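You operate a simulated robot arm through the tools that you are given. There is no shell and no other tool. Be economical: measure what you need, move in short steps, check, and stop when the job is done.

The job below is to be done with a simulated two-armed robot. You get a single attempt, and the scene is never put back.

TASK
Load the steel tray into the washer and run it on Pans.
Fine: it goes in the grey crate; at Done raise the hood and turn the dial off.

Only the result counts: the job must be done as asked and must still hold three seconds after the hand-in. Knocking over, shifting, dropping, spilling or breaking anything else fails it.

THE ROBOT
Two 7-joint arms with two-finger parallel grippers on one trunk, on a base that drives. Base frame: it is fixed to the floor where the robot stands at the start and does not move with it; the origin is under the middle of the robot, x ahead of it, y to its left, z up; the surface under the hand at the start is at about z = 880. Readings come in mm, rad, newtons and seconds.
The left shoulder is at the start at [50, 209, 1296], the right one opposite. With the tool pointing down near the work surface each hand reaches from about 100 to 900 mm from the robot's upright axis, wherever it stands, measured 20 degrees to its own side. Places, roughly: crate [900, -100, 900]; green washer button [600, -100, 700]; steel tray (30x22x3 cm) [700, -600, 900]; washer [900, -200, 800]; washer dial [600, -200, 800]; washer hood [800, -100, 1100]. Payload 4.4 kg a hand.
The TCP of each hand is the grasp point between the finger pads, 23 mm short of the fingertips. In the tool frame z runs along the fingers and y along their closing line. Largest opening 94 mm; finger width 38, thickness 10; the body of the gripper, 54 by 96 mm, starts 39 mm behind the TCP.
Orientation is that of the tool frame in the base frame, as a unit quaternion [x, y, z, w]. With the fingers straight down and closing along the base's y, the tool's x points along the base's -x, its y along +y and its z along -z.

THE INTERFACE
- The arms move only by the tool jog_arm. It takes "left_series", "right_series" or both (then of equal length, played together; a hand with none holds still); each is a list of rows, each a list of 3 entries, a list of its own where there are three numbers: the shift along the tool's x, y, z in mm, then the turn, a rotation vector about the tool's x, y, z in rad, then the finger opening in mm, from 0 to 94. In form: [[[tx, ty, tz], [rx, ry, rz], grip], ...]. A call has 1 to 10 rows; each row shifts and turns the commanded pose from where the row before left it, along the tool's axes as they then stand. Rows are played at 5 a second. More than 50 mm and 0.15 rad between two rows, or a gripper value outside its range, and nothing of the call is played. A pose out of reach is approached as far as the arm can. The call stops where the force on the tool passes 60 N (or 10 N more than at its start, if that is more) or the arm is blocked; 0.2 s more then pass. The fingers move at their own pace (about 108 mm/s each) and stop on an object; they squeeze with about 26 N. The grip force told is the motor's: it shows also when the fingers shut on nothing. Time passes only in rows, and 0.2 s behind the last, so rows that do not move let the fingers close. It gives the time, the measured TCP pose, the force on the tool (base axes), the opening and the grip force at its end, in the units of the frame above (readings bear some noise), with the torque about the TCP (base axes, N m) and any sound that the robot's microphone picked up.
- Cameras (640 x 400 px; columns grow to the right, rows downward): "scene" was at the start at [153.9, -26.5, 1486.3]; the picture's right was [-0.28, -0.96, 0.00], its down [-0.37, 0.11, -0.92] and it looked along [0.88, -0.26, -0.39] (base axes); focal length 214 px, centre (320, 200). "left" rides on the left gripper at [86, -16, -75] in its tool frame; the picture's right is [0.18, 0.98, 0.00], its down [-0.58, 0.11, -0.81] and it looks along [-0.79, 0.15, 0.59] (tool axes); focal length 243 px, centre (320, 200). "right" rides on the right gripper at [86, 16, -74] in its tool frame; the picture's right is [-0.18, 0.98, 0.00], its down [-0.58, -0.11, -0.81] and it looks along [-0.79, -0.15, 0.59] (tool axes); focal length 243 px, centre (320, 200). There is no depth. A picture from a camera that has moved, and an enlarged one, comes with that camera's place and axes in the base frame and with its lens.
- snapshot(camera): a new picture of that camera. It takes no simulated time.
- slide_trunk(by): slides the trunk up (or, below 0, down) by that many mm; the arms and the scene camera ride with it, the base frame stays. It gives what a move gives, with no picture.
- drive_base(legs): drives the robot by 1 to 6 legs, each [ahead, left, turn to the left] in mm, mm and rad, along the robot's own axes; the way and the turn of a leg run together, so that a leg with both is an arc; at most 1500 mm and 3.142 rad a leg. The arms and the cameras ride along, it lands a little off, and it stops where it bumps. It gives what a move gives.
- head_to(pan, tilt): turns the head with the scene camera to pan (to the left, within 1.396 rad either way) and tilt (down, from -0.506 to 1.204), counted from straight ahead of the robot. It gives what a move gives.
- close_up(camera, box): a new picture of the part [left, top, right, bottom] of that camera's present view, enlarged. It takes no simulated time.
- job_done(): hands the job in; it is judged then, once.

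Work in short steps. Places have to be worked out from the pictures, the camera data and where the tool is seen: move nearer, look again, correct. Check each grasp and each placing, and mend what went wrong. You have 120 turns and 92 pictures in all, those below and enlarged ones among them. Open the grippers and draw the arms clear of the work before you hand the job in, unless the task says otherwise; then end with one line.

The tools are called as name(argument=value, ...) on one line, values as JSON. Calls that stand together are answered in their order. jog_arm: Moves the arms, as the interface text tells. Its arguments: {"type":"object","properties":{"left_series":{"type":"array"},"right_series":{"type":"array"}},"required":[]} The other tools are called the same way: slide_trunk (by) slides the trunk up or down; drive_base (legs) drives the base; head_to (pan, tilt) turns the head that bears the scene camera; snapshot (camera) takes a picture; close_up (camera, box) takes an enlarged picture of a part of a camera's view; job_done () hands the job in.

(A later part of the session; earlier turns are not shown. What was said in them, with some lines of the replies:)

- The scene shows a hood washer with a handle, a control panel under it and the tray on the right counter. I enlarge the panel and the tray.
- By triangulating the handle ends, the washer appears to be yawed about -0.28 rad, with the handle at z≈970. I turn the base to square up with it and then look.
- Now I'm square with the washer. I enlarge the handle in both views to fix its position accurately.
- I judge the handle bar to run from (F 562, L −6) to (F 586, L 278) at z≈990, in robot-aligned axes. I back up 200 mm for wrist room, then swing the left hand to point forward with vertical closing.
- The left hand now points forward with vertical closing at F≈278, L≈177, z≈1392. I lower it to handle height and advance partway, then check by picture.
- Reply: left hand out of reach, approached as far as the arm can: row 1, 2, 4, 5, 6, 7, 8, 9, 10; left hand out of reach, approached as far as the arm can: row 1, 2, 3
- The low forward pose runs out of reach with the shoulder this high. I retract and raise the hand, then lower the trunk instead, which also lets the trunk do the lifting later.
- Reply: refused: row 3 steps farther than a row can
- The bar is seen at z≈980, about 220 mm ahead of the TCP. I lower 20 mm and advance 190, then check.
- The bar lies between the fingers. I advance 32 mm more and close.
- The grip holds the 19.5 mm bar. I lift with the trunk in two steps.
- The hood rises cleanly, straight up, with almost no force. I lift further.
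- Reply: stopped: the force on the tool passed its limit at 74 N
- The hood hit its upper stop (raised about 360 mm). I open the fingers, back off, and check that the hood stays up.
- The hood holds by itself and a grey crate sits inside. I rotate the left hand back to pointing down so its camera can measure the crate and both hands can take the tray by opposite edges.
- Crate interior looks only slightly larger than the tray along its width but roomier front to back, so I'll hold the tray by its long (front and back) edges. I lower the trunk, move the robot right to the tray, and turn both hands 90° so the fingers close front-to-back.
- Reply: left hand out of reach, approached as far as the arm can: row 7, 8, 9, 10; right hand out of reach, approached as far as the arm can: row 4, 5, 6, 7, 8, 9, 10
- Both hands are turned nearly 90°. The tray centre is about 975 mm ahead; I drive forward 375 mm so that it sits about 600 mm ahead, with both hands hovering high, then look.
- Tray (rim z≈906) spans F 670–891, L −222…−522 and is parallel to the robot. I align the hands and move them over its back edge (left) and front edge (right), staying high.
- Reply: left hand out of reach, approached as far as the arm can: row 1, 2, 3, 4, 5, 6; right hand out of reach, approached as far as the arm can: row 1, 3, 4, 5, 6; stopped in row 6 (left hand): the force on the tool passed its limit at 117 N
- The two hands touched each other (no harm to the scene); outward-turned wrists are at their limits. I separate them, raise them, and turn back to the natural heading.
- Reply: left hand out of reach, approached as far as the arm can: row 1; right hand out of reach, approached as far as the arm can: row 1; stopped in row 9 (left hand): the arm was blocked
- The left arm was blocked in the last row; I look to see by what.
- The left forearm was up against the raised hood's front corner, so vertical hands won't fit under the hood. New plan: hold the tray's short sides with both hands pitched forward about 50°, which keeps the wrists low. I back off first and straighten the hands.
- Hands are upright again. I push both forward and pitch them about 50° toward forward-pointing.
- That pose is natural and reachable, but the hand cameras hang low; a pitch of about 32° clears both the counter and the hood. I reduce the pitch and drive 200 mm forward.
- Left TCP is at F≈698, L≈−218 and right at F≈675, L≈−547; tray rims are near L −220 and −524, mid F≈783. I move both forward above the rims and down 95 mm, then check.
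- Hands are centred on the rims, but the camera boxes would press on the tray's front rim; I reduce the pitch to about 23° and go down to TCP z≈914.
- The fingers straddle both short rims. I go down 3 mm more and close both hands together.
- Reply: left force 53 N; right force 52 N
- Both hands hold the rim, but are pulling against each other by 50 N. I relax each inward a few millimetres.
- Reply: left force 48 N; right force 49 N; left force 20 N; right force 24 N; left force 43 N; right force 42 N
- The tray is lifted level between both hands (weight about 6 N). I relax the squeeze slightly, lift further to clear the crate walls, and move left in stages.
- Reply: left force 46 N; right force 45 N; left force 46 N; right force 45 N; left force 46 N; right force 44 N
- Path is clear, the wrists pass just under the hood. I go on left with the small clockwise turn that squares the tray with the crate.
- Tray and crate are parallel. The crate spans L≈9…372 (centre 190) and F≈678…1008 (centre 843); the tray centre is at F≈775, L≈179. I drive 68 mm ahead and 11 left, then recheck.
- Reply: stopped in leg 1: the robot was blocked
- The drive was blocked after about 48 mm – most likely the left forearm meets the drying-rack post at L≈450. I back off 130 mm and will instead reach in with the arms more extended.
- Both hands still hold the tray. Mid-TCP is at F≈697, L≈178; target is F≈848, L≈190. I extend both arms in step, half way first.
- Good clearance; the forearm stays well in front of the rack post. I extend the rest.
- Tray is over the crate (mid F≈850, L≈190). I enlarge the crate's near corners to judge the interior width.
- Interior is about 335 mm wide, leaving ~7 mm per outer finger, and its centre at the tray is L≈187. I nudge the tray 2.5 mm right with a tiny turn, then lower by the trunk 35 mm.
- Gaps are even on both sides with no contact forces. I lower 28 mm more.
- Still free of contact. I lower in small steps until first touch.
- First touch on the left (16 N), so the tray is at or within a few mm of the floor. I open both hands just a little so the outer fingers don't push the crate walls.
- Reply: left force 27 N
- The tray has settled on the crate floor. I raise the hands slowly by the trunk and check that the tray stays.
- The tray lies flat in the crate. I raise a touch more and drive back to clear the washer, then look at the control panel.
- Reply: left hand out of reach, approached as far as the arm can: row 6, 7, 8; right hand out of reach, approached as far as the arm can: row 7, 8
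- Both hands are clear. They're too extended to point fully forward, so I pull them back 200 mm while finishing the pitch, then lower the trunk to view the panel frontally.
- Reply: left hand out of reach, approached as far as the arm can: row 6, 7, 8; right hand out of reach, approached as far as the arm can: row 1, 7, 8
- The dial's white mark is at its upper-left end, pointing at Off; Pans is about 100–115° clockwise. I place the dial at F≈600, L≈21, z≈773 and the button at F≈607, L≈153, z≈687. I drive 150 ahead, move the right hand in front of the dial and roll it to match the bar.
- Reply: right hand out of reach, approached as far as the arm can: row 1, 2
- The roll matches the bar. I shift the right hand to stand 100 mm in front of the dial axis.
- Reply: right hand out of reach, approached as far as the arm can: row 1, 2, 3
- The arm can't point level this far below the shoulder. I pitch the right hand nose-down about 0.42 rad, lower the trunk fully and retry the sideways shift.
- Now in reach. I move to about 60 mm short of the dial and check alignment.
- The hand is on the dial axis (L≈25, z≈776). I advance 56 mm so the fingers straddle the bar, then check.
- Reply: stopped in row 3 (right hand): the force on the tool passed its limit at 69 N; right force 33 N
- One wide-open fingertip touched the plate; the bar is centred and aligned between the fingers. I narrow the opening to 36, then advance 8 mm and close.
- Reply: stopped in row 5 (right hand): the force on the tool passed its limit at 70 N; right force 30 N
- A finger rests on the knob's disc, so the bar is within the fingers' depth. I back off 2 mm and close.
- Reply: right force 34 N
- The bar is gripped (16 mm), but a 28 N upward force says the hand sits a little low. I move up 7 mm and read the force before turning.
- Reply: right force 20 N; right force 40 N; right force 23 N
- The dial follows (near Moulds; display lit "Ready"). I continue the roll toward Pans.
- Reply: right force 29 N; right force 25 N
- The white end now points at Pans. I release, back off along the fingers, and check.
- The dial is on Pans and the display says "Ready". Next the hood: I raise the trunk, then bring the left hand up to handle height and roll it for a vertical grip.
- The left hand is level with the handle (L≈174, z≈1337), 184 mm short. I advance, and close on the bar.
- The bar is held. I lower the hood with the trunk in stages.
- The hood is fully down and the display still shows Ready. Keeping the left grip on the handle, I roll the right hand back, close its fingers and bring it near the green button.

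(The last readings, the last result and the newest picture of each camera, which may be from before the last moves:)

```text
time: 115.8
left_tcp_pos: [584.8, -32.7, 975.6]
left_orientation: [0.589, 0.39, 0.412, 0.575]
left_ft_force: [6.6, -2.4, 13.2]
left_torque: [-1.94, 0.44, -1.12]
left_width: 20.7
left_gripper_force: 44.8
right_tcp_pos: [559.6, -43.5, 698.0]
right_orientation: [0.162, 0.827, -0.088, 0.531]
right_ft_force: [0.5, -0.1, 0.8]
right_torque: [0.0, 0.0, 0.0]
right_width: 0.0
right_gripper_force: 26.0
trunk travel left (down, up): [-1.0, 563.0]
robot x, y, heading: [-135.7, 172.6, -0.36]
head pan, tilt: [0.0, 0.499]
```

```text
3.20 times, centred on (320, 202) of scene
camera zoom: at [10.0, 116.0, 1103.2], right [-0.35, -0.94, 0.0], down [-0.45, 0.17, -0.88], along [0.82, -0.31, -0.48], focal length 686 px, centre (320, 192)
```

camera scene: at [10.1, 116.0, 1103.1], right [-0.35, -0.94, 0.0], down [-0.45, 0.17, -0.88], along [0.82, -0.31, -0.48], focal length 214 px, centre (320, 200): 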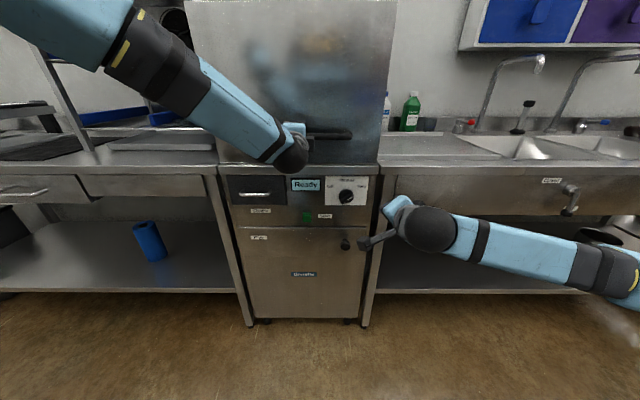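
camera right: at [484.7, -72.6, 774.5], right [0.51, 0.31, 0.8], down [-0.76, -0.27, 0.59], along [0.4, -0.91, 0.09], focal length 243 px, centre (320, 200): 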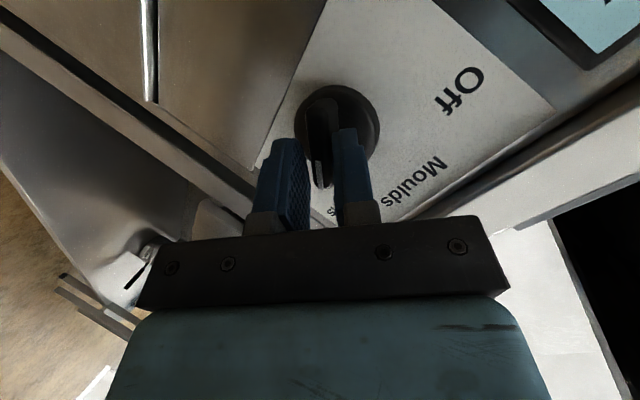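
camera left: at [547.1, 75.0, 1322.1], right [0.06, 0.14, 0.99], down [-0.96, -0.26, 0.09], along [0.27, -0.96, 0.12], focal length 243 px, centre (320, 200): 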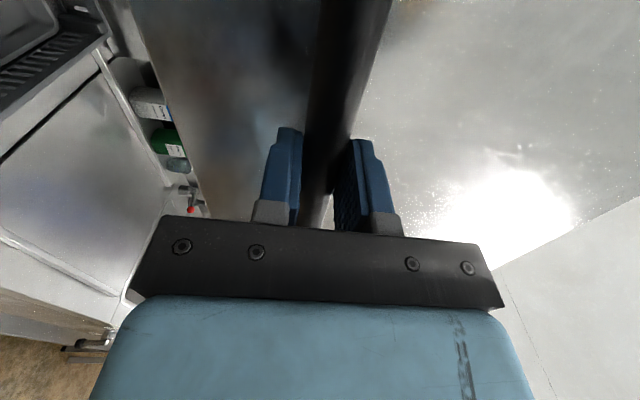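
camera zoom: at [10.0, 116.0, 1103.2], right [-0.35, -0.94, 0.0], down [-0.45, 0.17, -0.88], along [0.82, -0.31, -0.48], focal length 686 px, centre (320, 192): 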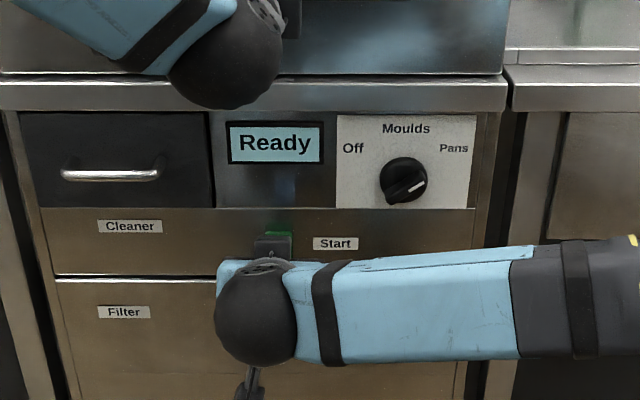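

Dial confirmed at Pans, and the right fingertips are aligned with the button. I push forward until contact.

jog_arm(right_series=[[[-4.2, 0.1, 9.1], [0, 0, 0], 0], [[-4.2, 0.1, 9.1], [0, 0, 0], 0], [[-4.2, 0.1, 9.1], [0, 0, 0], 0], [[-2.1, 0, 4.55], [0, 0, 0], 0], [[-2.1, 0, 4.55], [0, 0, 0], 0], [[-2.1, 0, 4.55], [0, 0, 0], 0], [[-2.1, 0, 4.55], [0, 0, 0], 0], [[-2.1, 0, 4.55], [0, 0, 0], 0], [[-2.1, 0, 4.55], [0, 0, 0], 0]])

close_up(camera="scene", box=[220, 140, 420, 265])

```text
time: 117.4
left_tcp_pos: [585.0, -32.0, 974.8]
left_orientation: [0.587, 0.394, 0.412, 0.575]
left_ft_force: [16.6, -7.0, -0.9]
left_torque: [-1.54, 0.76, 1.34]
left_width: 20.6
left_gripper_force: 45.3
right_tcp_pos: [599.1, -56.1, 697.0]
right_orientation: [0.161, 0.829, -0.086, 0.529]
right_ft_force: [-37.0, 3.5, 7.8]
right_torque: [0.01, -0.62, -0.31]
right_width: 0.2
right_gripper_force: 25.5
trunk travel left (down, up): [-1.0, 563.0]
robot x, y, heading: [-138.6, 173.3, -0.368]
head pan, tilt: [0.0, 0.499]
heard: click
stopped in row 7 (right hand): the force on the tool passed its limit at 67 N (the readings are from after the stop); the commanded pose is now the measured one
```

```text
3.20 times, centred on (320, 202) of scene
camera zoom: at [7.3, 115.5, 1103.2], right [-0.36, -0.93, 0.0], down [-0.45, 0.17, -0.88], along [0.82, -0.31, -0.48], focal length 686 px, centre (320, 192)
```

zoom: 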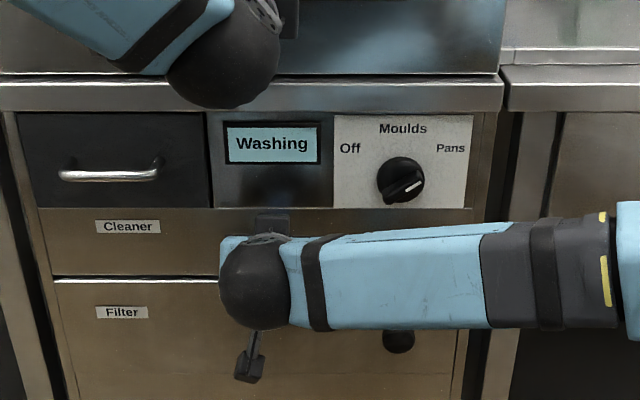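

It clicked and shows "Washing". While it runs I bring the right hand back in front of the dial, rolled to match its Pans position.

jog_arm(right_series=[[[10.5, -0.2, -22.7], [0, 0, 0], 0], [[10.5, -0.2, -22.7], [0, 0, 0], 20], [[-18.7, -32.9, -11.2], [0, 0, 0], 40], [[-18.7, -32.9, -11.2], [0, 0, 0], 40], [[-18.7, -32.9, -11.2], [0, 0, 0], 40], [[-18.7, -32.9, -11.2], [0, 0, 0], 40]])

jog_arm(right_series=[[[0, 0, 0], [0, 0, 0.145], 40], [[0, 0, 0], [0, 0, 0.145], 40], [[0, 0, 0], [0, 0, 0.145], 40], [[0, 0, 0], [0, 0, 0.145], 40], [[0, 0, 0], [0, 0, 0.145], 40], [[0, 0, 0], [0, 0, 0.145], 40]])

close_up(camera="scene", box=[220, 140, 420, 265])

```text
time: 118.8
left_tcp_pos: [585.2, -33.7, 975.4]
left_orientation: [0.588, 0.392, 0.413, 0.574]
left_ft_force: [-12.9, -4.5, 9.1]
left_torque: [-1.34, 0.55, 0.92]
left_width: 20.6
left_gripper_force: 45.3
right_tcp_pos: [497.5, -161.2, 778.1]
right_orientation: [0.16, 0.828, -0.087, 0.53]
right_ft_force: [-0.2, 0.5, 0.5]
right_torque: [-0.02, -0.01, -0.01]
right_width: 40.1
right_gripper_force: 0.0
trunk travel left (down, up): [-1.0, 563.0]
robot x, y, heading: [-138.6, 171.7, -0.36]
head pan, tilt: [0.0, 0.499]
```

```text
time: 120.2
left_tcp_pos: [585.4, -33.7, 974.0]
left_orientation: [0.588, 0.392, 0.413, 0.574]
left_ft_force: [-11.5, -3.4, 7.9]
left_torque: [-1.65, 0.5, -0.05]
left_width: 20.9
left_gripper_force: 44.9
right_tcp_pos: [498.3, -163.9, 780.3]
right_orientation: [0.496, 0.682, 0.145, 0.518]
right_ft_force: [0.2, -0.1, 0.6]
right_torque: [0.01, 0.0, 0.03]
right_width: 39.9
right_gripper_force: 0.1
trunk travel left (down, up): [-1.0, 563.0]
robot x, y, heading: [-135.3, 172.0, -0.363]
head pan, tilt: [0.0, 0.499]
```

```text
3.20 times, centred on (320, 202) of scene
camera zoom: at [8.6, 115.7, 1103.3], right [-0.35, -0.94, 0.0], down [-0.45, 0.17, -0.88], along [0.82, -0.31, -0.48], focal length 686 px, centre (320, 192)
```

zoom: 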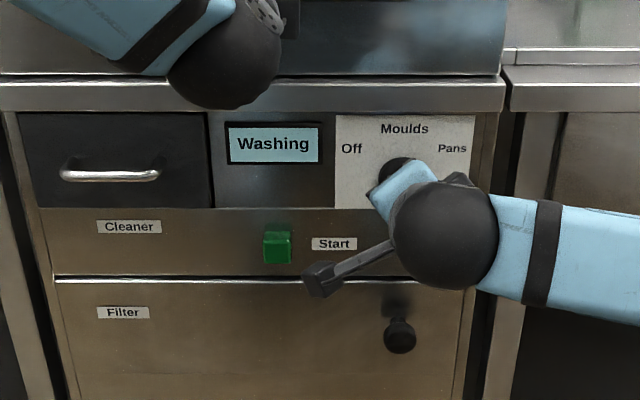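

Still washing. I let time pass with resting rows, listening for the done signal.

jog_arm(right_series=[[[0, 0, 0], [0, 0, 0], 40], [[0, 0, 0], [0, 0, 0], 40], [[0, 0, 0], [0, 0, 0], 40], [[0, 0, 0], [0, 0, 0], 40], [[0, 0, 0], [0, 0, 0], 40], [[0, 0, 0], [0, 0, 0], 40], [[0, 0, 0], [0, 0, 0], 40], [[0, 0, 0], [0, 0, 0], 40], [[0, 0, 0], [0, 0, 0], 40], [[0, 0, 0], [0, 0, 0], 40]])

jog_arm(right_series=[[[0, 0, 0], [0, 0, 0], 40], [[0, 0, 0], [0, 0, 0], 40], [[0, 0, 0], [0, 0, 0], 40], [[0, 0, 0], [0, 0, 0], 40], [[0, 0, 0], [0, 0, 0], 40], [[0, 0, 0], [0, 0, 0], 40], [[0, 0, 0], [0, 0, 0], 40], [[0, 0, 0], [0, 0, 0], 40], [[0, 0, 0], [0, 0, 0], 40], [[0, 0, 0], [0, 0, 0], 40]])

jog_arm(right_series=[[[0, 0, 0], [0, 0, 0], 40], [[0, 0, 0], [0, 0, 0], 40], [[0, 0, 0], [0, 0, 0], 40], [[0, 0, 0], [0, 0, 0], 40], [[0, 0, 0], [0, 0, 0], 40], [[0, 0, 0], [0, 0, 0], 40], [[0, 0, 0], [0, 0, 0], 40], [[0, 0, 0], [0, 0, 0], 40], [[0, 0, 0], [0, 0, 0], 40], [[0, 0, 0], [0, 0, 0], 40]])

jog_arm(right_series=[[[0, 0, 0], [0, 0, 0], 40], [[0, 0, 0], [0, 0, 0], 40], [[0, 0, 0], [0, 0, 0], 40], [[0, 0, 0], [0, 0, 0], 40], [[0, 0, 0], [0, 0, 0], 40], [[0, 0, 0], [0, 0, 0], 40], [[0, 0, 0], [0, 0, 0], 40], [[0, 0, 0], [0, 0, 0], 40], [[0, 0, 0], [0, 0, 0], 40], [[0, 0, 0], [0, 0, 0], 40]])

close_up(camera="scene", box=[270, 170, 350, 220])

```text
time: 122.4
left_tcp_pos: [585.8, -32.2, 974.5]
left_orientation: [0.587, 0.391, 0.413, 0.575]
left_ft_force: [-11.1, -3.6, 10.0]
left_torque: [-1.65, 0.51, -0.09]
left_width: 20.6
left_gripper_force: 44.7
right_tcp_pos: [498.1, -163.3, 779.7]
right_orientation: [0.495, 0.683, 0.144, 0.518]
right_ft_force: [0.6, 1.3, -0.3]
right_torque: [-0.01, 0.0, -0.03]
right_width: 40.0
right_gripper_force: 0.1
trunk travel left (down, up): [-1.0, 563.0]
robot x, y, heading: [-134.3, 169.0, -0.362]
head pan, tilt: [0.0, 0.499]
```

```text
time: 124.6
left_tcp_pos: [585.7, -33.6, 975.4]
left_orientation: [0.588, 0.392, 0.413, 0.575]
left_ft_force: [-9.5, -4.2, 10.3]
left_torque: [-1.67, 0.47, -0.12]
left_width: 20.7
left_gripper_force: 45.2
right_tcp_pos: [498.9, -162.8, 780.4]
right_orientation: [0.496, 0.682, 0.144, 0.517]
right_ft_force: [-1.0, 0.1, -0.3]
right_torque: [0.02, 0.05, 0.02]
right_width: 40.0
right_gripper_force: 0.1
trunk travel left (down, up): [-1.0, 563.0]
robot x, y, heading: [-134.9, 168.3, -0.362]
head pan, tilt: [0.0, 0.499]
```

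```text
time: 126.8
left_tcp_pos: [585.1, -33.4, 974.6]
left_orientation: [0.588, 0.393, 0.412, 0.575]
left_ft_force: [-9.2, -4.0, 10.9]
left_torque: [-1.68, 0.5, -0.07]
left_width: 20.8
left_gripper_force: 45.2
right_tcp_pos: [498.3, -162.1, 781.0]
right_orientation: [0.496, 0.683, 0.143, 0.517]
right_ft_force: [0.0, 0.3, -0.3]
right_torque: [0.01, -0.01, 0.0]
right_width: 39.9
right_gripper_force: 0.1
trunk travel left (down, up): [-1.0, 563.0]
robot x, y, heading: [-135.4, 170.8, -0.36]
head pan, tilt: [0.0, 0.499]
```

```text
time: 129.0
left_tcp_pos: [586.3, -31.5, 974.6]
left_orientation: [0.588, 0.392, 0.413, 0.575]
left_ft_force: [-7.9, -5.0, 11.3]
left_torque: [-1.67, 0.51, -0.05]
left_width: 20.9
left_gripper_force: 45.4
right_tcp_pos: [498.2, -163.1, 778.8]
right_orientation: [0.495, 0.683, 0.144, 0.518]
right_ft_force: [-0.2, -0.2, -0.1]
right_torque: [0.01, 0.0, 0.02]
right_width: 40.0
right_gripper_force: 0.0
trunk travel left (down, up): [-1.0, 563.0]
robot x, y, heading: [-134.4, 171.2, -0.362]
head pan, tilt: [0.0, 0.499]
```

```text
8.00 times, centred on (310, 195) of scene
camera zoom: at [8.6, 115.7, 1103.3], right [-0.35, -0.94, 0.0], down [-0.45, 0.17, -0.88], along [0.82, -0.31, -0.48], focal length 1716 px, centre (400, 240)
```

zoom: 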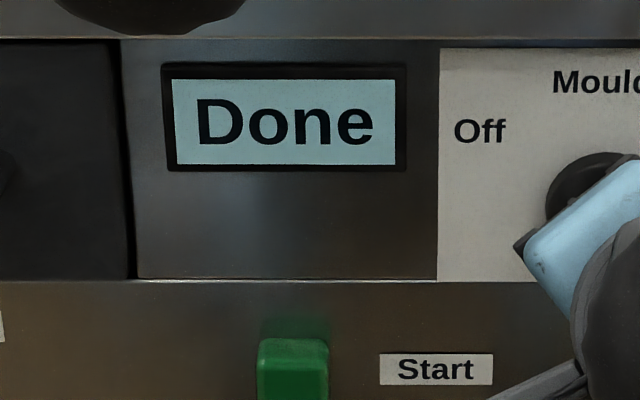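

Display reads "Done". I first draw the right hand back 110 mm, then raise the hood with the left hand's grip via the trunk.

jog_arm(right_series=[[[0, 0, -40], [0, 0, 0], 40], [[0, 0, -40], [0, 0, 0], 40], [[0, 0, -40], [0, 0, 0], 40]])

slide_trunk(by=200)

slide_trunk(by=158)

slide_trunk(by=8)

```text
time: 129.8
left_tcp_pos: [585.6, -33.0, 975.4]
left_orientation: [0.588, 0.391, 0.413, 0.575]
left_ft_force: [-8.0, -4.4, 12.8]
left_torque: [-1.67, 0.5, -0.08]
left_width: 20.9
left_gripper_force: 44.7
right_tcp_pos: [395.4, -125.6, 830.5]
right_orientation: [0.495, 0.683, 0.144, 0.517]
right_ft_force: [0.5, 0.0, 0.1]
right_torque: [-0.01, -0.01, -0.02]
right_width: 40.3
right_gripper_force: 0.1
trunk travel left (down, up): [-1.0, 563.0]
robot x, y, heading: [-134.9, 174.7, -0.361]
head pan, tilt: [0.0, 0.499]
```

```text
time: 131.9
left_tcp_pos: [585.1, -33.8, 1175.1]
left_orientation: [0.588, 0.393, 0.412, 0.575]
left_ft_force: [-14.1, -0.9, -2.2]
left_torque: [-1.55, 0.68, -0.42]
left_width: 20.7
left_gripper_force: 45.0
right_tcp_pos: [397.2, -125.8, 1030.8]
right_orientation: [0.496, 0.683, 0.144, 0.517]
right_ft_force: [-1.2, 0.5, 0.1]
right_torque: [-0.01, 0.0, -0.02]
right_width: 40.1
right_gripper_force: 0.0
trunk travel left (down, up): [-201.0, 363.0]
robot x, y, heading: [-134.9, 173.8, -0.36]
head pan, tilt: [0.0, 0.499]
```

```text
time: 133.8
left_tcp_pos: [585.4, -33.6, 1333.6]
left_orientation: [0.588, 0.392, 0.413, 0.575]
left_ft_force: [-8.8, -0.4, -1.6]
left_torque: [-1.57, 0.66, -0.35]
left_width: 21.0
left_gripper_force: 44.8
right_tcp_pos: [396.0, -125.1, 1188.7]
right_orientation: [0.496, 0.683, 0.143, 0.517]
right_ft_force: [0.7, -0.7, -0.2]
right_torque: [0.0, 0.03, 0.01]
right_width: 40.0
right_gripper_force: 0.0
trunk travel left (down, up): [-359.0, 205.0]
robot x, y, heading: [-135.6, 171.6, -0.362]
head pan, tilt: [0.0, 0.499]
```

```text
time: 134.3
left_tcp_pos: [585.1, -33.6, 1335.5]
left_orientation: [0.592, 0.393, 0.41, 0.571]
left_ft_force: [-20.6, 2.0, -27.3]
left_torque: [-1.45, 1.1, 0.9]
left_width: 20.8
left_gripper_force: 45.5
right_tcp_pos: [397.2, -126.1, 1196.1]
right_orientation: [0.496, 0.684, 0.144, 0.516]
right_ft_force: [0.5, -0.3, 0.1]
right_torque: [-0.04, -0.02, 0.02]
right_width: 39.9
right_gripper_force: 0.0
trunk travel left (down, up): [-367.0, 197.0]
robot x, y, heading: [-132.4, 172.6, -0.361]
head pan, tilt: [0.0, 0.499]
```

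The hood is at its upper stop. I release the handle, retract the left hand well back, then lower the trunk for the dial.

jog_arm(left_series=[[[0, 0, 0], [0, 0, 0], 60], [[0, 0, 0], [0, 0, 0], 94], [[0, 0, -40], [0, 0, 0], 94], [[0, 0, -45], [0, 0, 0], 94], [[0, 0, -45], [0, 0, 0], 94], [[0, 0, -45], [0, 0, 0], 94]])

slide_trunk(by=-366)

snapshot(camera="scene")

```text
time: 135.7
left_tcp_pos: [421.1, 28.3, 1338.7]
left_orientation: [0.588, 0.393, 0.413, 0.574]
left_ft_force: [-0.7, -0.5, 0.0]
left_torque: [-0.02, 0.0, 0.0]
left_width: 93.9
left_gripper_force: 0.1
right_tcp_pos: [395.9, -125.5, 1195.2]
right_orientation: [0.495, 0.683, 0.145, 0.517]
right_ft_force: [-0.1, -0.4, -0.1]
right_torque: [-0.01, 0.0, -0.01]
right_width: 40.3
right_gripper_force: 0.0
trunk travel left (down, up): [-367.0, 197.0]
robot x, y, heading: [-133.0, 169.6, -0.362]
head pan, tilt: [0.0, 0.499]
```

```text
time: 139.3
left_tcp_pos: [423.8, 28.2, 971.7]
left_orientation: [0.589, 0.393, 0.412, 0.574]
left_ft_force: [-0.8, 1.0, -0.9]
left_torque: [0.01, 0.0, -0.02]
left_width: 94.0
left_gripper_force: 0.0
right_tcp_pos: [396.2, -126.1, 828.8]
right_orientation: [0.496, 0.683, 0.143, 0.516]
right_ft_force: [-0.9, 0.0, -0.3]
right_torque: [0.02, 0.0, 0.04]
right_width: 39.9
right_gripper_force: 0.1
trunk travel left (down, up): [-1.0, 563.0]
robot x, y, heading: [-132.9, 172.2, -0.355]
head pan, tilt: [0.0, 0.499]
```

```text
7 pictures are left
camera scene: at [10.3, 115.6, 1103.0], right [-0.35, -0.94, 0.0], down [-0.45, 0.17, -0.88], along [0.82, -0.31, -0.48], focal length 214 px, centre (320, 200)
```

scene: 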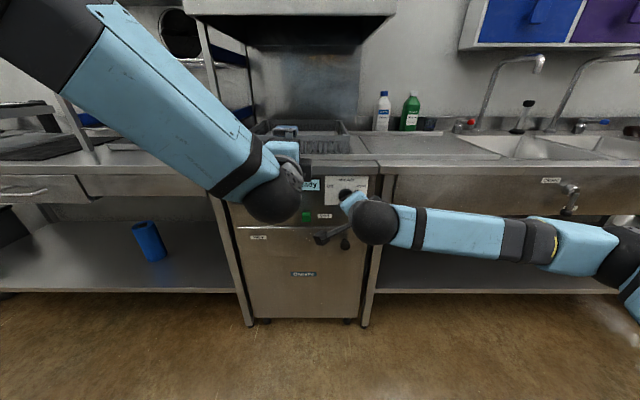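

Hood stays up and the display is back to Ready. I bring the right hand onto the dial bar again along its earlier exit path.

jog_arm(right_series=[[[-3.4, 5.6, 35.3], [0, 0, 0], 40], [[-3.4, 5.6, 35.3], [0, 0, 0], 40], [[-3.3, 5.6, 35.2], [0, 0, 0], 40], [[0, 0, 12], [0, 0, 0], 40], [[0, 0, 12], [0, 0, 0], 40], [[0, 0, 12], [0, 0, 0], 40], [[0, 0, 11], [0, 0, 0], 40]])

snapshot(camera="right")

```text
time: 140.9
left_tcp_pos: [423.0, 26.9, 971.7]
left_orientation: [0.589, 0.392, 0.412, 0.574]
left_ft_force: [0.6, -0.2, 0.7]
left_torque: [-0.04, 0.01, 0.05]
left_width: 94.1
left_gripper_force: 0.0
right_tcp_pos: [535.6, -175.1, 781.4]
right_orientation: [0.496, 0.684, 0.144, 0.516]
right_ft_force: [0.5, -0.2, 0.3]
right_torque: [-0.02, -0.01, 0.0]
right_width: 40.1
right_gripper_force: 0.0
trunk travel left (down, up): [-1.0, 563.0]
robot x, y, heading: [-139.0, 174.2, -0.365]
head pan, tilt: [0.0, 0.499]
```

```text
6 pictures are left
camera right: at [483.1, -71.3, 776.0], right [0.51, 0.31, 0.8], down [-0.76, -0.28, 0.59], along [0.4, -0.91, 0.09], focal length 243 px, centre (320, 200)
```

right: 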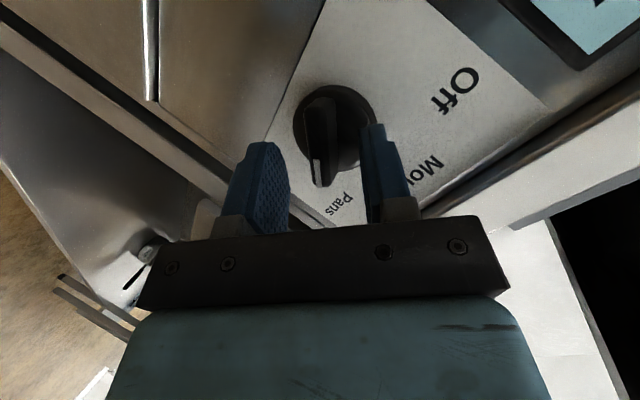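

The bar is between the fingers exactly as before. I close and roll back by −1.8 rad in stages.

jog_arm(right_series=[[[0, 0, 0], [0, 0, 0], 0], [[0, 0, 0], [0, 0, 0], 0], [[0, 0, 0], [0, 0, 0], 0], [[0, 0, 0], [0, 0, -0.12], 0], [[0, 0, 0], [0, 0, -0.12], 0], [[0, 0, 0], [0, 0, -0.12], 0], [[0, 0, 0], [0, 0, -0.12], 0]])

jog_arm(right_series=[[[0, 0, 0], [0, 0, -0.12], 0], [[0, 0, 0], [0, 0, -0.12], 0], [[0, 0, 0], [0, 0, -0.12], 0], [[0, 0, 0], [0, 0, -0.12], 0]])

jog_arm(right_series=[[[0, 0, 0], [0, 0, -0.12], 0], [[0, 0, 0], [0, 0, -0.12], 0], [[0, 0, 0], [0, 0, -0.12], 0], [[0, 0, 0], [0, 0, -0.12], 0]])

jog_arm(right_series=[[[0, 0, 0], [0, 0, -0.12], 0], [[0, 0, 0], [0, 0, -0.12], 0], [[0, 0, 0], [0, 0, -0.12], 0]])

snapshot(camera="right")

```text
time: 142.5
left_tcp_pos: [422.5, 27.0, 974.3]
left_orientation: [0.588, 0.393, 0.412, 0.574]
left_ft_force: [0.0, 0.1, -0.9]
left_torque: [0.0, -0.01, -0.01]
left_width: 93.7
left_gripper_force: 0.1
right_tcp_pos: [533.9, -172.6, 782.5]
right_orientation: [0.317, 0.782, 0.016, 0.536]
right_ft_force: [-29.9, 4.5, -5.3]
right_torque: [-0.45, -1.07, -0.33]
right_width: 13.2
right_gripper_force: 45.3
trunk travel left (down, up): [-1.0, 563.0]
robot x, y, heading: [-136.1, 174.7, -0.364]
head pan, tilt: [0.0, 0.499]
```

```text
time: 143.5
left_tcp_pos: [422.0, 28.3, 973.6]
left_orientation: [0.588, 0.392, 0.413, 0.575]
left_ft_force: [0.7, -0.3, 0.6]
left_torque: [0.01, 0.0, 0.01]
left_width: 93.7
left_gripper_force: 0.1
right_tcp_pos: [535.5, -173.7, 782.5]
right_orientation: [0.124, 0.835, -0.112, 0.525]
right_ft_force: [-19.0, 5.7, -4.7]
right_torque: [0.33, 0.91, -0.65]
right_width: 12.4
right_gripper_force: 44.6
trunk travel left (down, up): [-1.0, 563.0]
robot x, y, heading: [-137.0, 170.3, -0.358]
head pan, tilt: [0.0, 0.499]
```

```text
time: 144.5
left_tcp_pos: [424.1, 27.4, 971.2]
left_orientation: [0.588, 0.393, 0.412, 0.574]
left_ft_force: [-0.1, 1.0, 0.3]
left_torque: [0.0, -0.01, 0.0]
left_width: 93.9
left_gripper_force: 0.0
right_tcp_pos: [537.0, -172.7, 783.4]
right_orientation: [-0.08, 0.84, -0.233, 0.483]
right_ft_force: [7.5, 4.5, 0.1]
right_torque: [0.34, 0.71, -1.01]
right_width: 14.8
right_gripper_force: 45.5
trunk travel left (down, up): [-1.0, 563.0]
robot x, y, heading: [-136.6, 172.0, -0.36]
head pan, tilt: [0.0, 0.499]
```

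```text
time: 145.3
left_tcp_pos: [424.5, 28.4, 972.2]
left_orientation: [0.589, 0.393, 0.411, 0.574]
left_ft_force: [0.6, -0.1, 0.6]
left_torque: [-0.02, -0.03, -0.01]
left_width: 94.1
left_gripper_force: 0.0
right_tcp_pos: [534.9, -173.4, 782.2]
right_orientation: [-0.229, 0.813, -0.316, 0.433]
right_ft_force: [11.2, 3.1, 4.6]
right_torque: [0.16, 0.21, -0.99]
right_width: 15.1
right_gripper_force: 45.0
trunk travel left (down, up): [-1.0, 563.0]
robot x, y, heading: [-137.4, 173.6, -0.362]
head pan, tilt: [0.0, 0.499]
```

```text
5 pictures are left
camera right: at [425.0, -194.0, 753.7], right [0.0, 0.8, -0.6], down [-0.37, 0.55, 0.75], along [0.93, 0.22, 0.3], focal length 243 px, centre (320, 200)
```

right: 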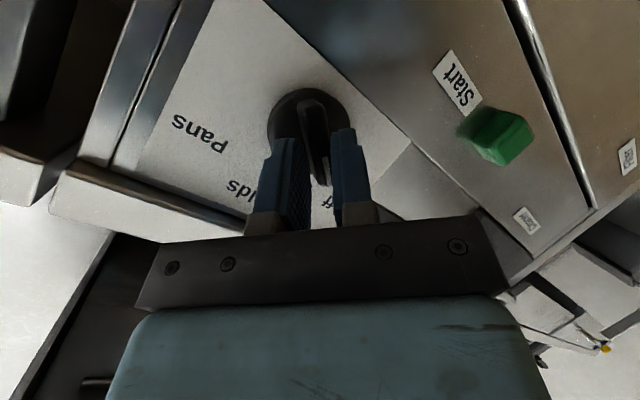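

The mark points at Off. I give a small extra turn to seat it, release and back away.

jog_arm(right_series=[[[0, 0, 0], [0, 0, -0.07], 0], [[0, 0, 0], [0, 0, 0], 0], [[0, 0, 0], [0, 0, 0], 40], [[0, 0, 0], [0, 0, 0], 40], [[0, 0, -30], [0, 0, 0], 40], [[0, 0, -45], [0, 0, 0], 40], [[0, 0, -45], [0, 0, 0], 40], [[0, 0, -45], [0, 0, 0], 40]])

drive_base(legs=[[-250, 0, 0]])

close_up(camera="scene", box=[230, 100, 430, 225])

```text
time: 147.1
left_tcp_pos: [423.9, 27.6, 973.2]
left_orientation: [0.589, 0.392, 0.412, 0.574]
left_ft_force: [-0.1, 0.4, 0.7]
left_torque: [0.0, 0.0, -0.01]
left_width: 94.3
left_gripper_force: 0.1
right_tcp_pos: [395.2, -122.7, 853.3]
right_orientation: [-0.256, 0.805, -0.331, 0.421]
right_ft_force: [-0.1, 0.7, 0.4]
right_torque: [0.03, 0.01, -0.02]
right_width: 39.9
right_gripper_force: 0.1
trunk travel left (down, up): [-1.0, 563.0]
robot x, y, heading: [-137.2, 173.5, -0.363]
head pan, tilt: [0.0, 0.499]
```

```text
time: 148.3
left_tcp_pos: [344.4, 102.8, 972.2]
left_orientation: [0.596, 0.382, 0.401, 0.582]
left_ft_force: [-0.3, -0.7, -0.5]
left_torque: [0.02, -0.06, 0.07]
left_width: 93.9
left_gripper_force: 0.1
right_tcp_pos: [309.8, -46.0, 853.4]
right_orientation: [-0.24, 0.809, -0.339, 0.415]
right_ft_force: [-0.8, -1.5, -0.1]
right_torque: [0.01, -0.04, 0.08]
right_width: 40.0
right_gripper_force: 0.0
trunk travel left (down, up): [-1.0, 563.0]
robot x, y, heading: [-207.9, 268.2, -0.399]
head pan, tilt: [0.0, 0.499]
stopped in leg 1: the robot was blocked; the commanded pose is now the measured one
```

```text
3.20 times, centred on (330, 162) of scene
camera zoom: at [-64.5, 206.3, 1102.9], right [-0.39, -0.92, 0.0], down [-0.44, 0.19, -0.88], along [0.81, -0.34, -0.48], focal length 686 px, centre (288, 320)
```

zoom: 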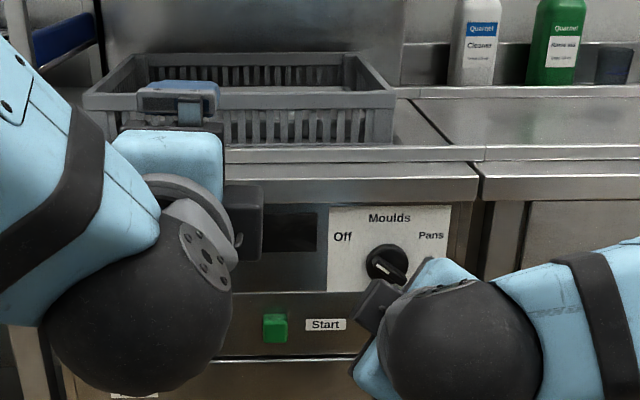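

Display is dark and the dial bar sits at Off as at the start; the tray is in the crate. The backward drive bumped something behind, so I ease forward 30 mm, open the right hand fully and take a final look at the hood and surroundings.

drive_base(legs=[[30, 0, 0]])

jog_arm(right_series=[[[0, 0, 0], [0, 0, 0], 94], [[0, 0, 0], [0, 0, 0], 94]])

head_to(pan=0.0, tilt=0.2)

snapshot(camera="scene")

head_to(pan=1.35, tilt=0.5)

snapshot(camera="scene")

```text
time: 149.2
left_tcp_pos: [370.0, 93.0, 972.8]
left_orientation: [0.594, 0.383, 0.405, 0.58]
left_ft_force: [-0.3, 0.4, 0.6]
left_torque: [0.0, -0.01, -0.04]
left_width: 94.0
left_gripper_force: 0.1
right_tcp_pos: [336.9, -55.0, 852.1]
right_orientation: [-0.244, 0.808, -0.337, 0.418]
right_ft_force: [0.4, 0.9, -0.4]
right_torque: [0.0, 0.02, -0.02]
right_width: 39.6
right_gripper_force: 0.1
trunk travel left (down, up): [-1.0, 563.0]
robot x, y, heading: [-185.6, 255.4, -0.388]
head pan, tilt: [0.0, 0.499]
```

```text
time: 149.8
left_tcp_pos: [369.4, 92.8, 973.1]
left_orientation: [0.593, 0.384, 0.404, 0.581]
left_ft_force: [-0.3, 0.1, 0.8]
left_torque: [0.02, 0.01, -0.02]
left_width: 94.2
left_gripper_force: 0.1
right_tcp_pos: [337.0, -54.3, 854.3]
right_orientation: [-0.246, 0.808, -0.336, 0.418]
right_ft_force: [1.1, 0.4, 0.2]
right_torque: [0.0, -0.01, 0.01]
right_width: 94.0
right_gripper_force: 0.1
trunk travel left (down, up): [-1.0, 563.0]
robot x, y, heading: [-186.6, 254.8, -0.389]
head pan, tilt: [0.0, 0.499]
```

```text
time: 150.6
left_tcp_pos: [369.4, 92.8, 974.0]
left_orientation: [0.594, 0.383, 0.404, 0.58]
left_ft_force: [0.8, 0.4, 0.5]
left_torque: [0.01, 0.02, 0.0]
left_width: 93.9
left_gripper_force: 0.1
right_tcp_pos: [336.6, -55.5, 852.7]
right_orientation: [-0.244, 0.808, -0.336, 0.418]
right_ft_force: [-0.4, -0.5, 0.4]
right_torque: [0.0, 0.02, -0.04]
right_width: 93.8
right_gripper_force: 0.0
trunk travel left (down, up): [-1.0, 563.0]
robot x, y, heading: [-184.3, 255.5, -0.393]
head pan, tilt: [0.0, 0.201]
```

```text
3 pictures are left
camera scene: at [-38.8, 192.2, 1130.6], right [-0.38, -0.92, 0.0], down [-0.19, 0.08, -0.98], along [0.91, -0.37, -0.2], focal length 214 px, centre (320, 200)
```

scene: 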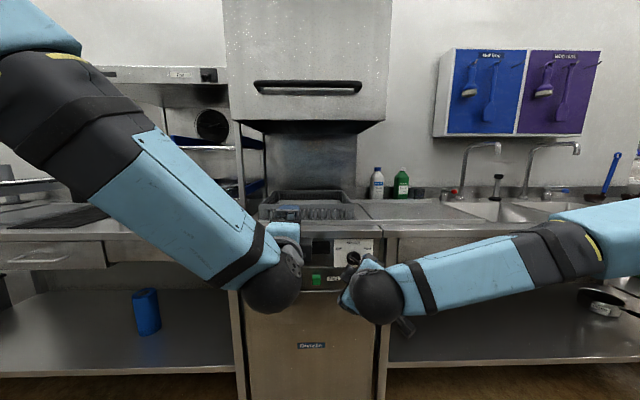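

```text
time: 152.1
left_tcp_pos: [369.9, 93.6, 973.2]
left_orientation: [0.594, 0.384, 0.404, 0.581]
left_ft_force: [-0.6, -0.4, -0.8]
left_torque: [-0.01, 0.05, 0.01]
left_width: 93.9
left_gripper_force: 0.1
right_tcp_pos: [336.3, -55.6, 854.0]
right_orientation: [-0.245, 0.808, -0.336, 0.418]
right_ft_force: [0.0, 1.3, 0.6]
right_torque: [0.02, 0.0, 0.01]
right_width: 93.9
right_gripper_force: 0.1
trunk travel left (down, up): [-1.0, 563.0]
robot x, y, heading: [-186.9, 252.7, -0.396]
head pan, tilt: [1.349, 0.499]
```

```text
2 pictures are left
camera scene: at [-72.6, 302.1, 1103.0], right [0.82, -0.58, 0.0], down [-0.28, -0.39, -0.88], along [0.5, 0.72, -0.48], focal length 214 px, centre (320, 200)
```

scene: 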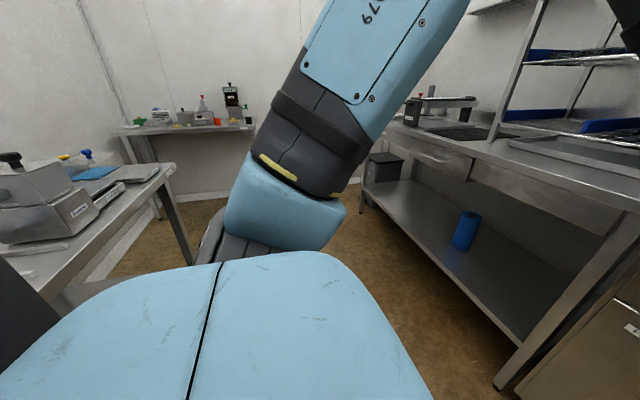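

The hood is up; a table with a scale stands behind-left and looks undisturbed. One last enlarged check of the dial and crate.

head_to(pan=0.0, tilt=0.5)

close_up(camera="scene", box=[300, 110, 420, 185])

```text
time: 153.6
left_tcp_pos: [368.3, 92.3, 973.1]
left_orientation: [0.594, 0.383, 0.404, 0.58]
left_ft_force: [0.1, -0.2, 0.4]
left_torque: [-0.03, 0.03, 0.02]
left_width: 94.0
left_gripper_force: 0.2
right_tcp_pos: [336.8, -54.3, 852.7]
right_orientation: [-0.245, 0.808, -0.336, 0.418]
right_ft_force: [0.2, -0.1, -0.7]
right_torque: [0.02, -0.02, 0.02]
right_width: 94.1
right_gripper_force: 0.1
trunk travel left (down, up): [-1.0, 563.0]
robot x, y, heading: [-187.4, 253.8, -0.388]
head pan, tilt: [0.0, 0.499]
```

```text
5.33 times, centred on (360, 148) of scene
camera zoom: at [-40.8, 193.1, 1102.9], right [-0.38, -0.93, 0.0], down [-0.44, 0.18, -0.88], along [0.81, -0.33, -0.48], focal length 1144 px, centre (107, 480)
```

zoom: 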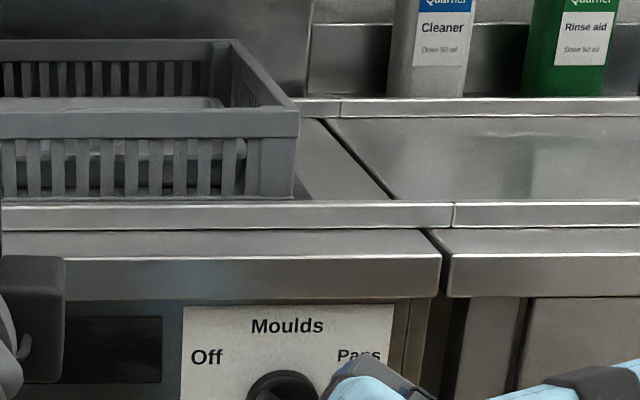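

The tray is in the crate, the hood is raised, the display is dark with the dial at Off, and both arms are clear with open grippers. I hand the job in.

job_done()

```text
The job is handed in.
```

The steel tray was washed on Pans until the display read Done; it is in the grey crate with the hood raised and the dial at Off. While I was backing away at the end, the robot bumped something behind it, and the table behind-left looked undisturbed in the picture.
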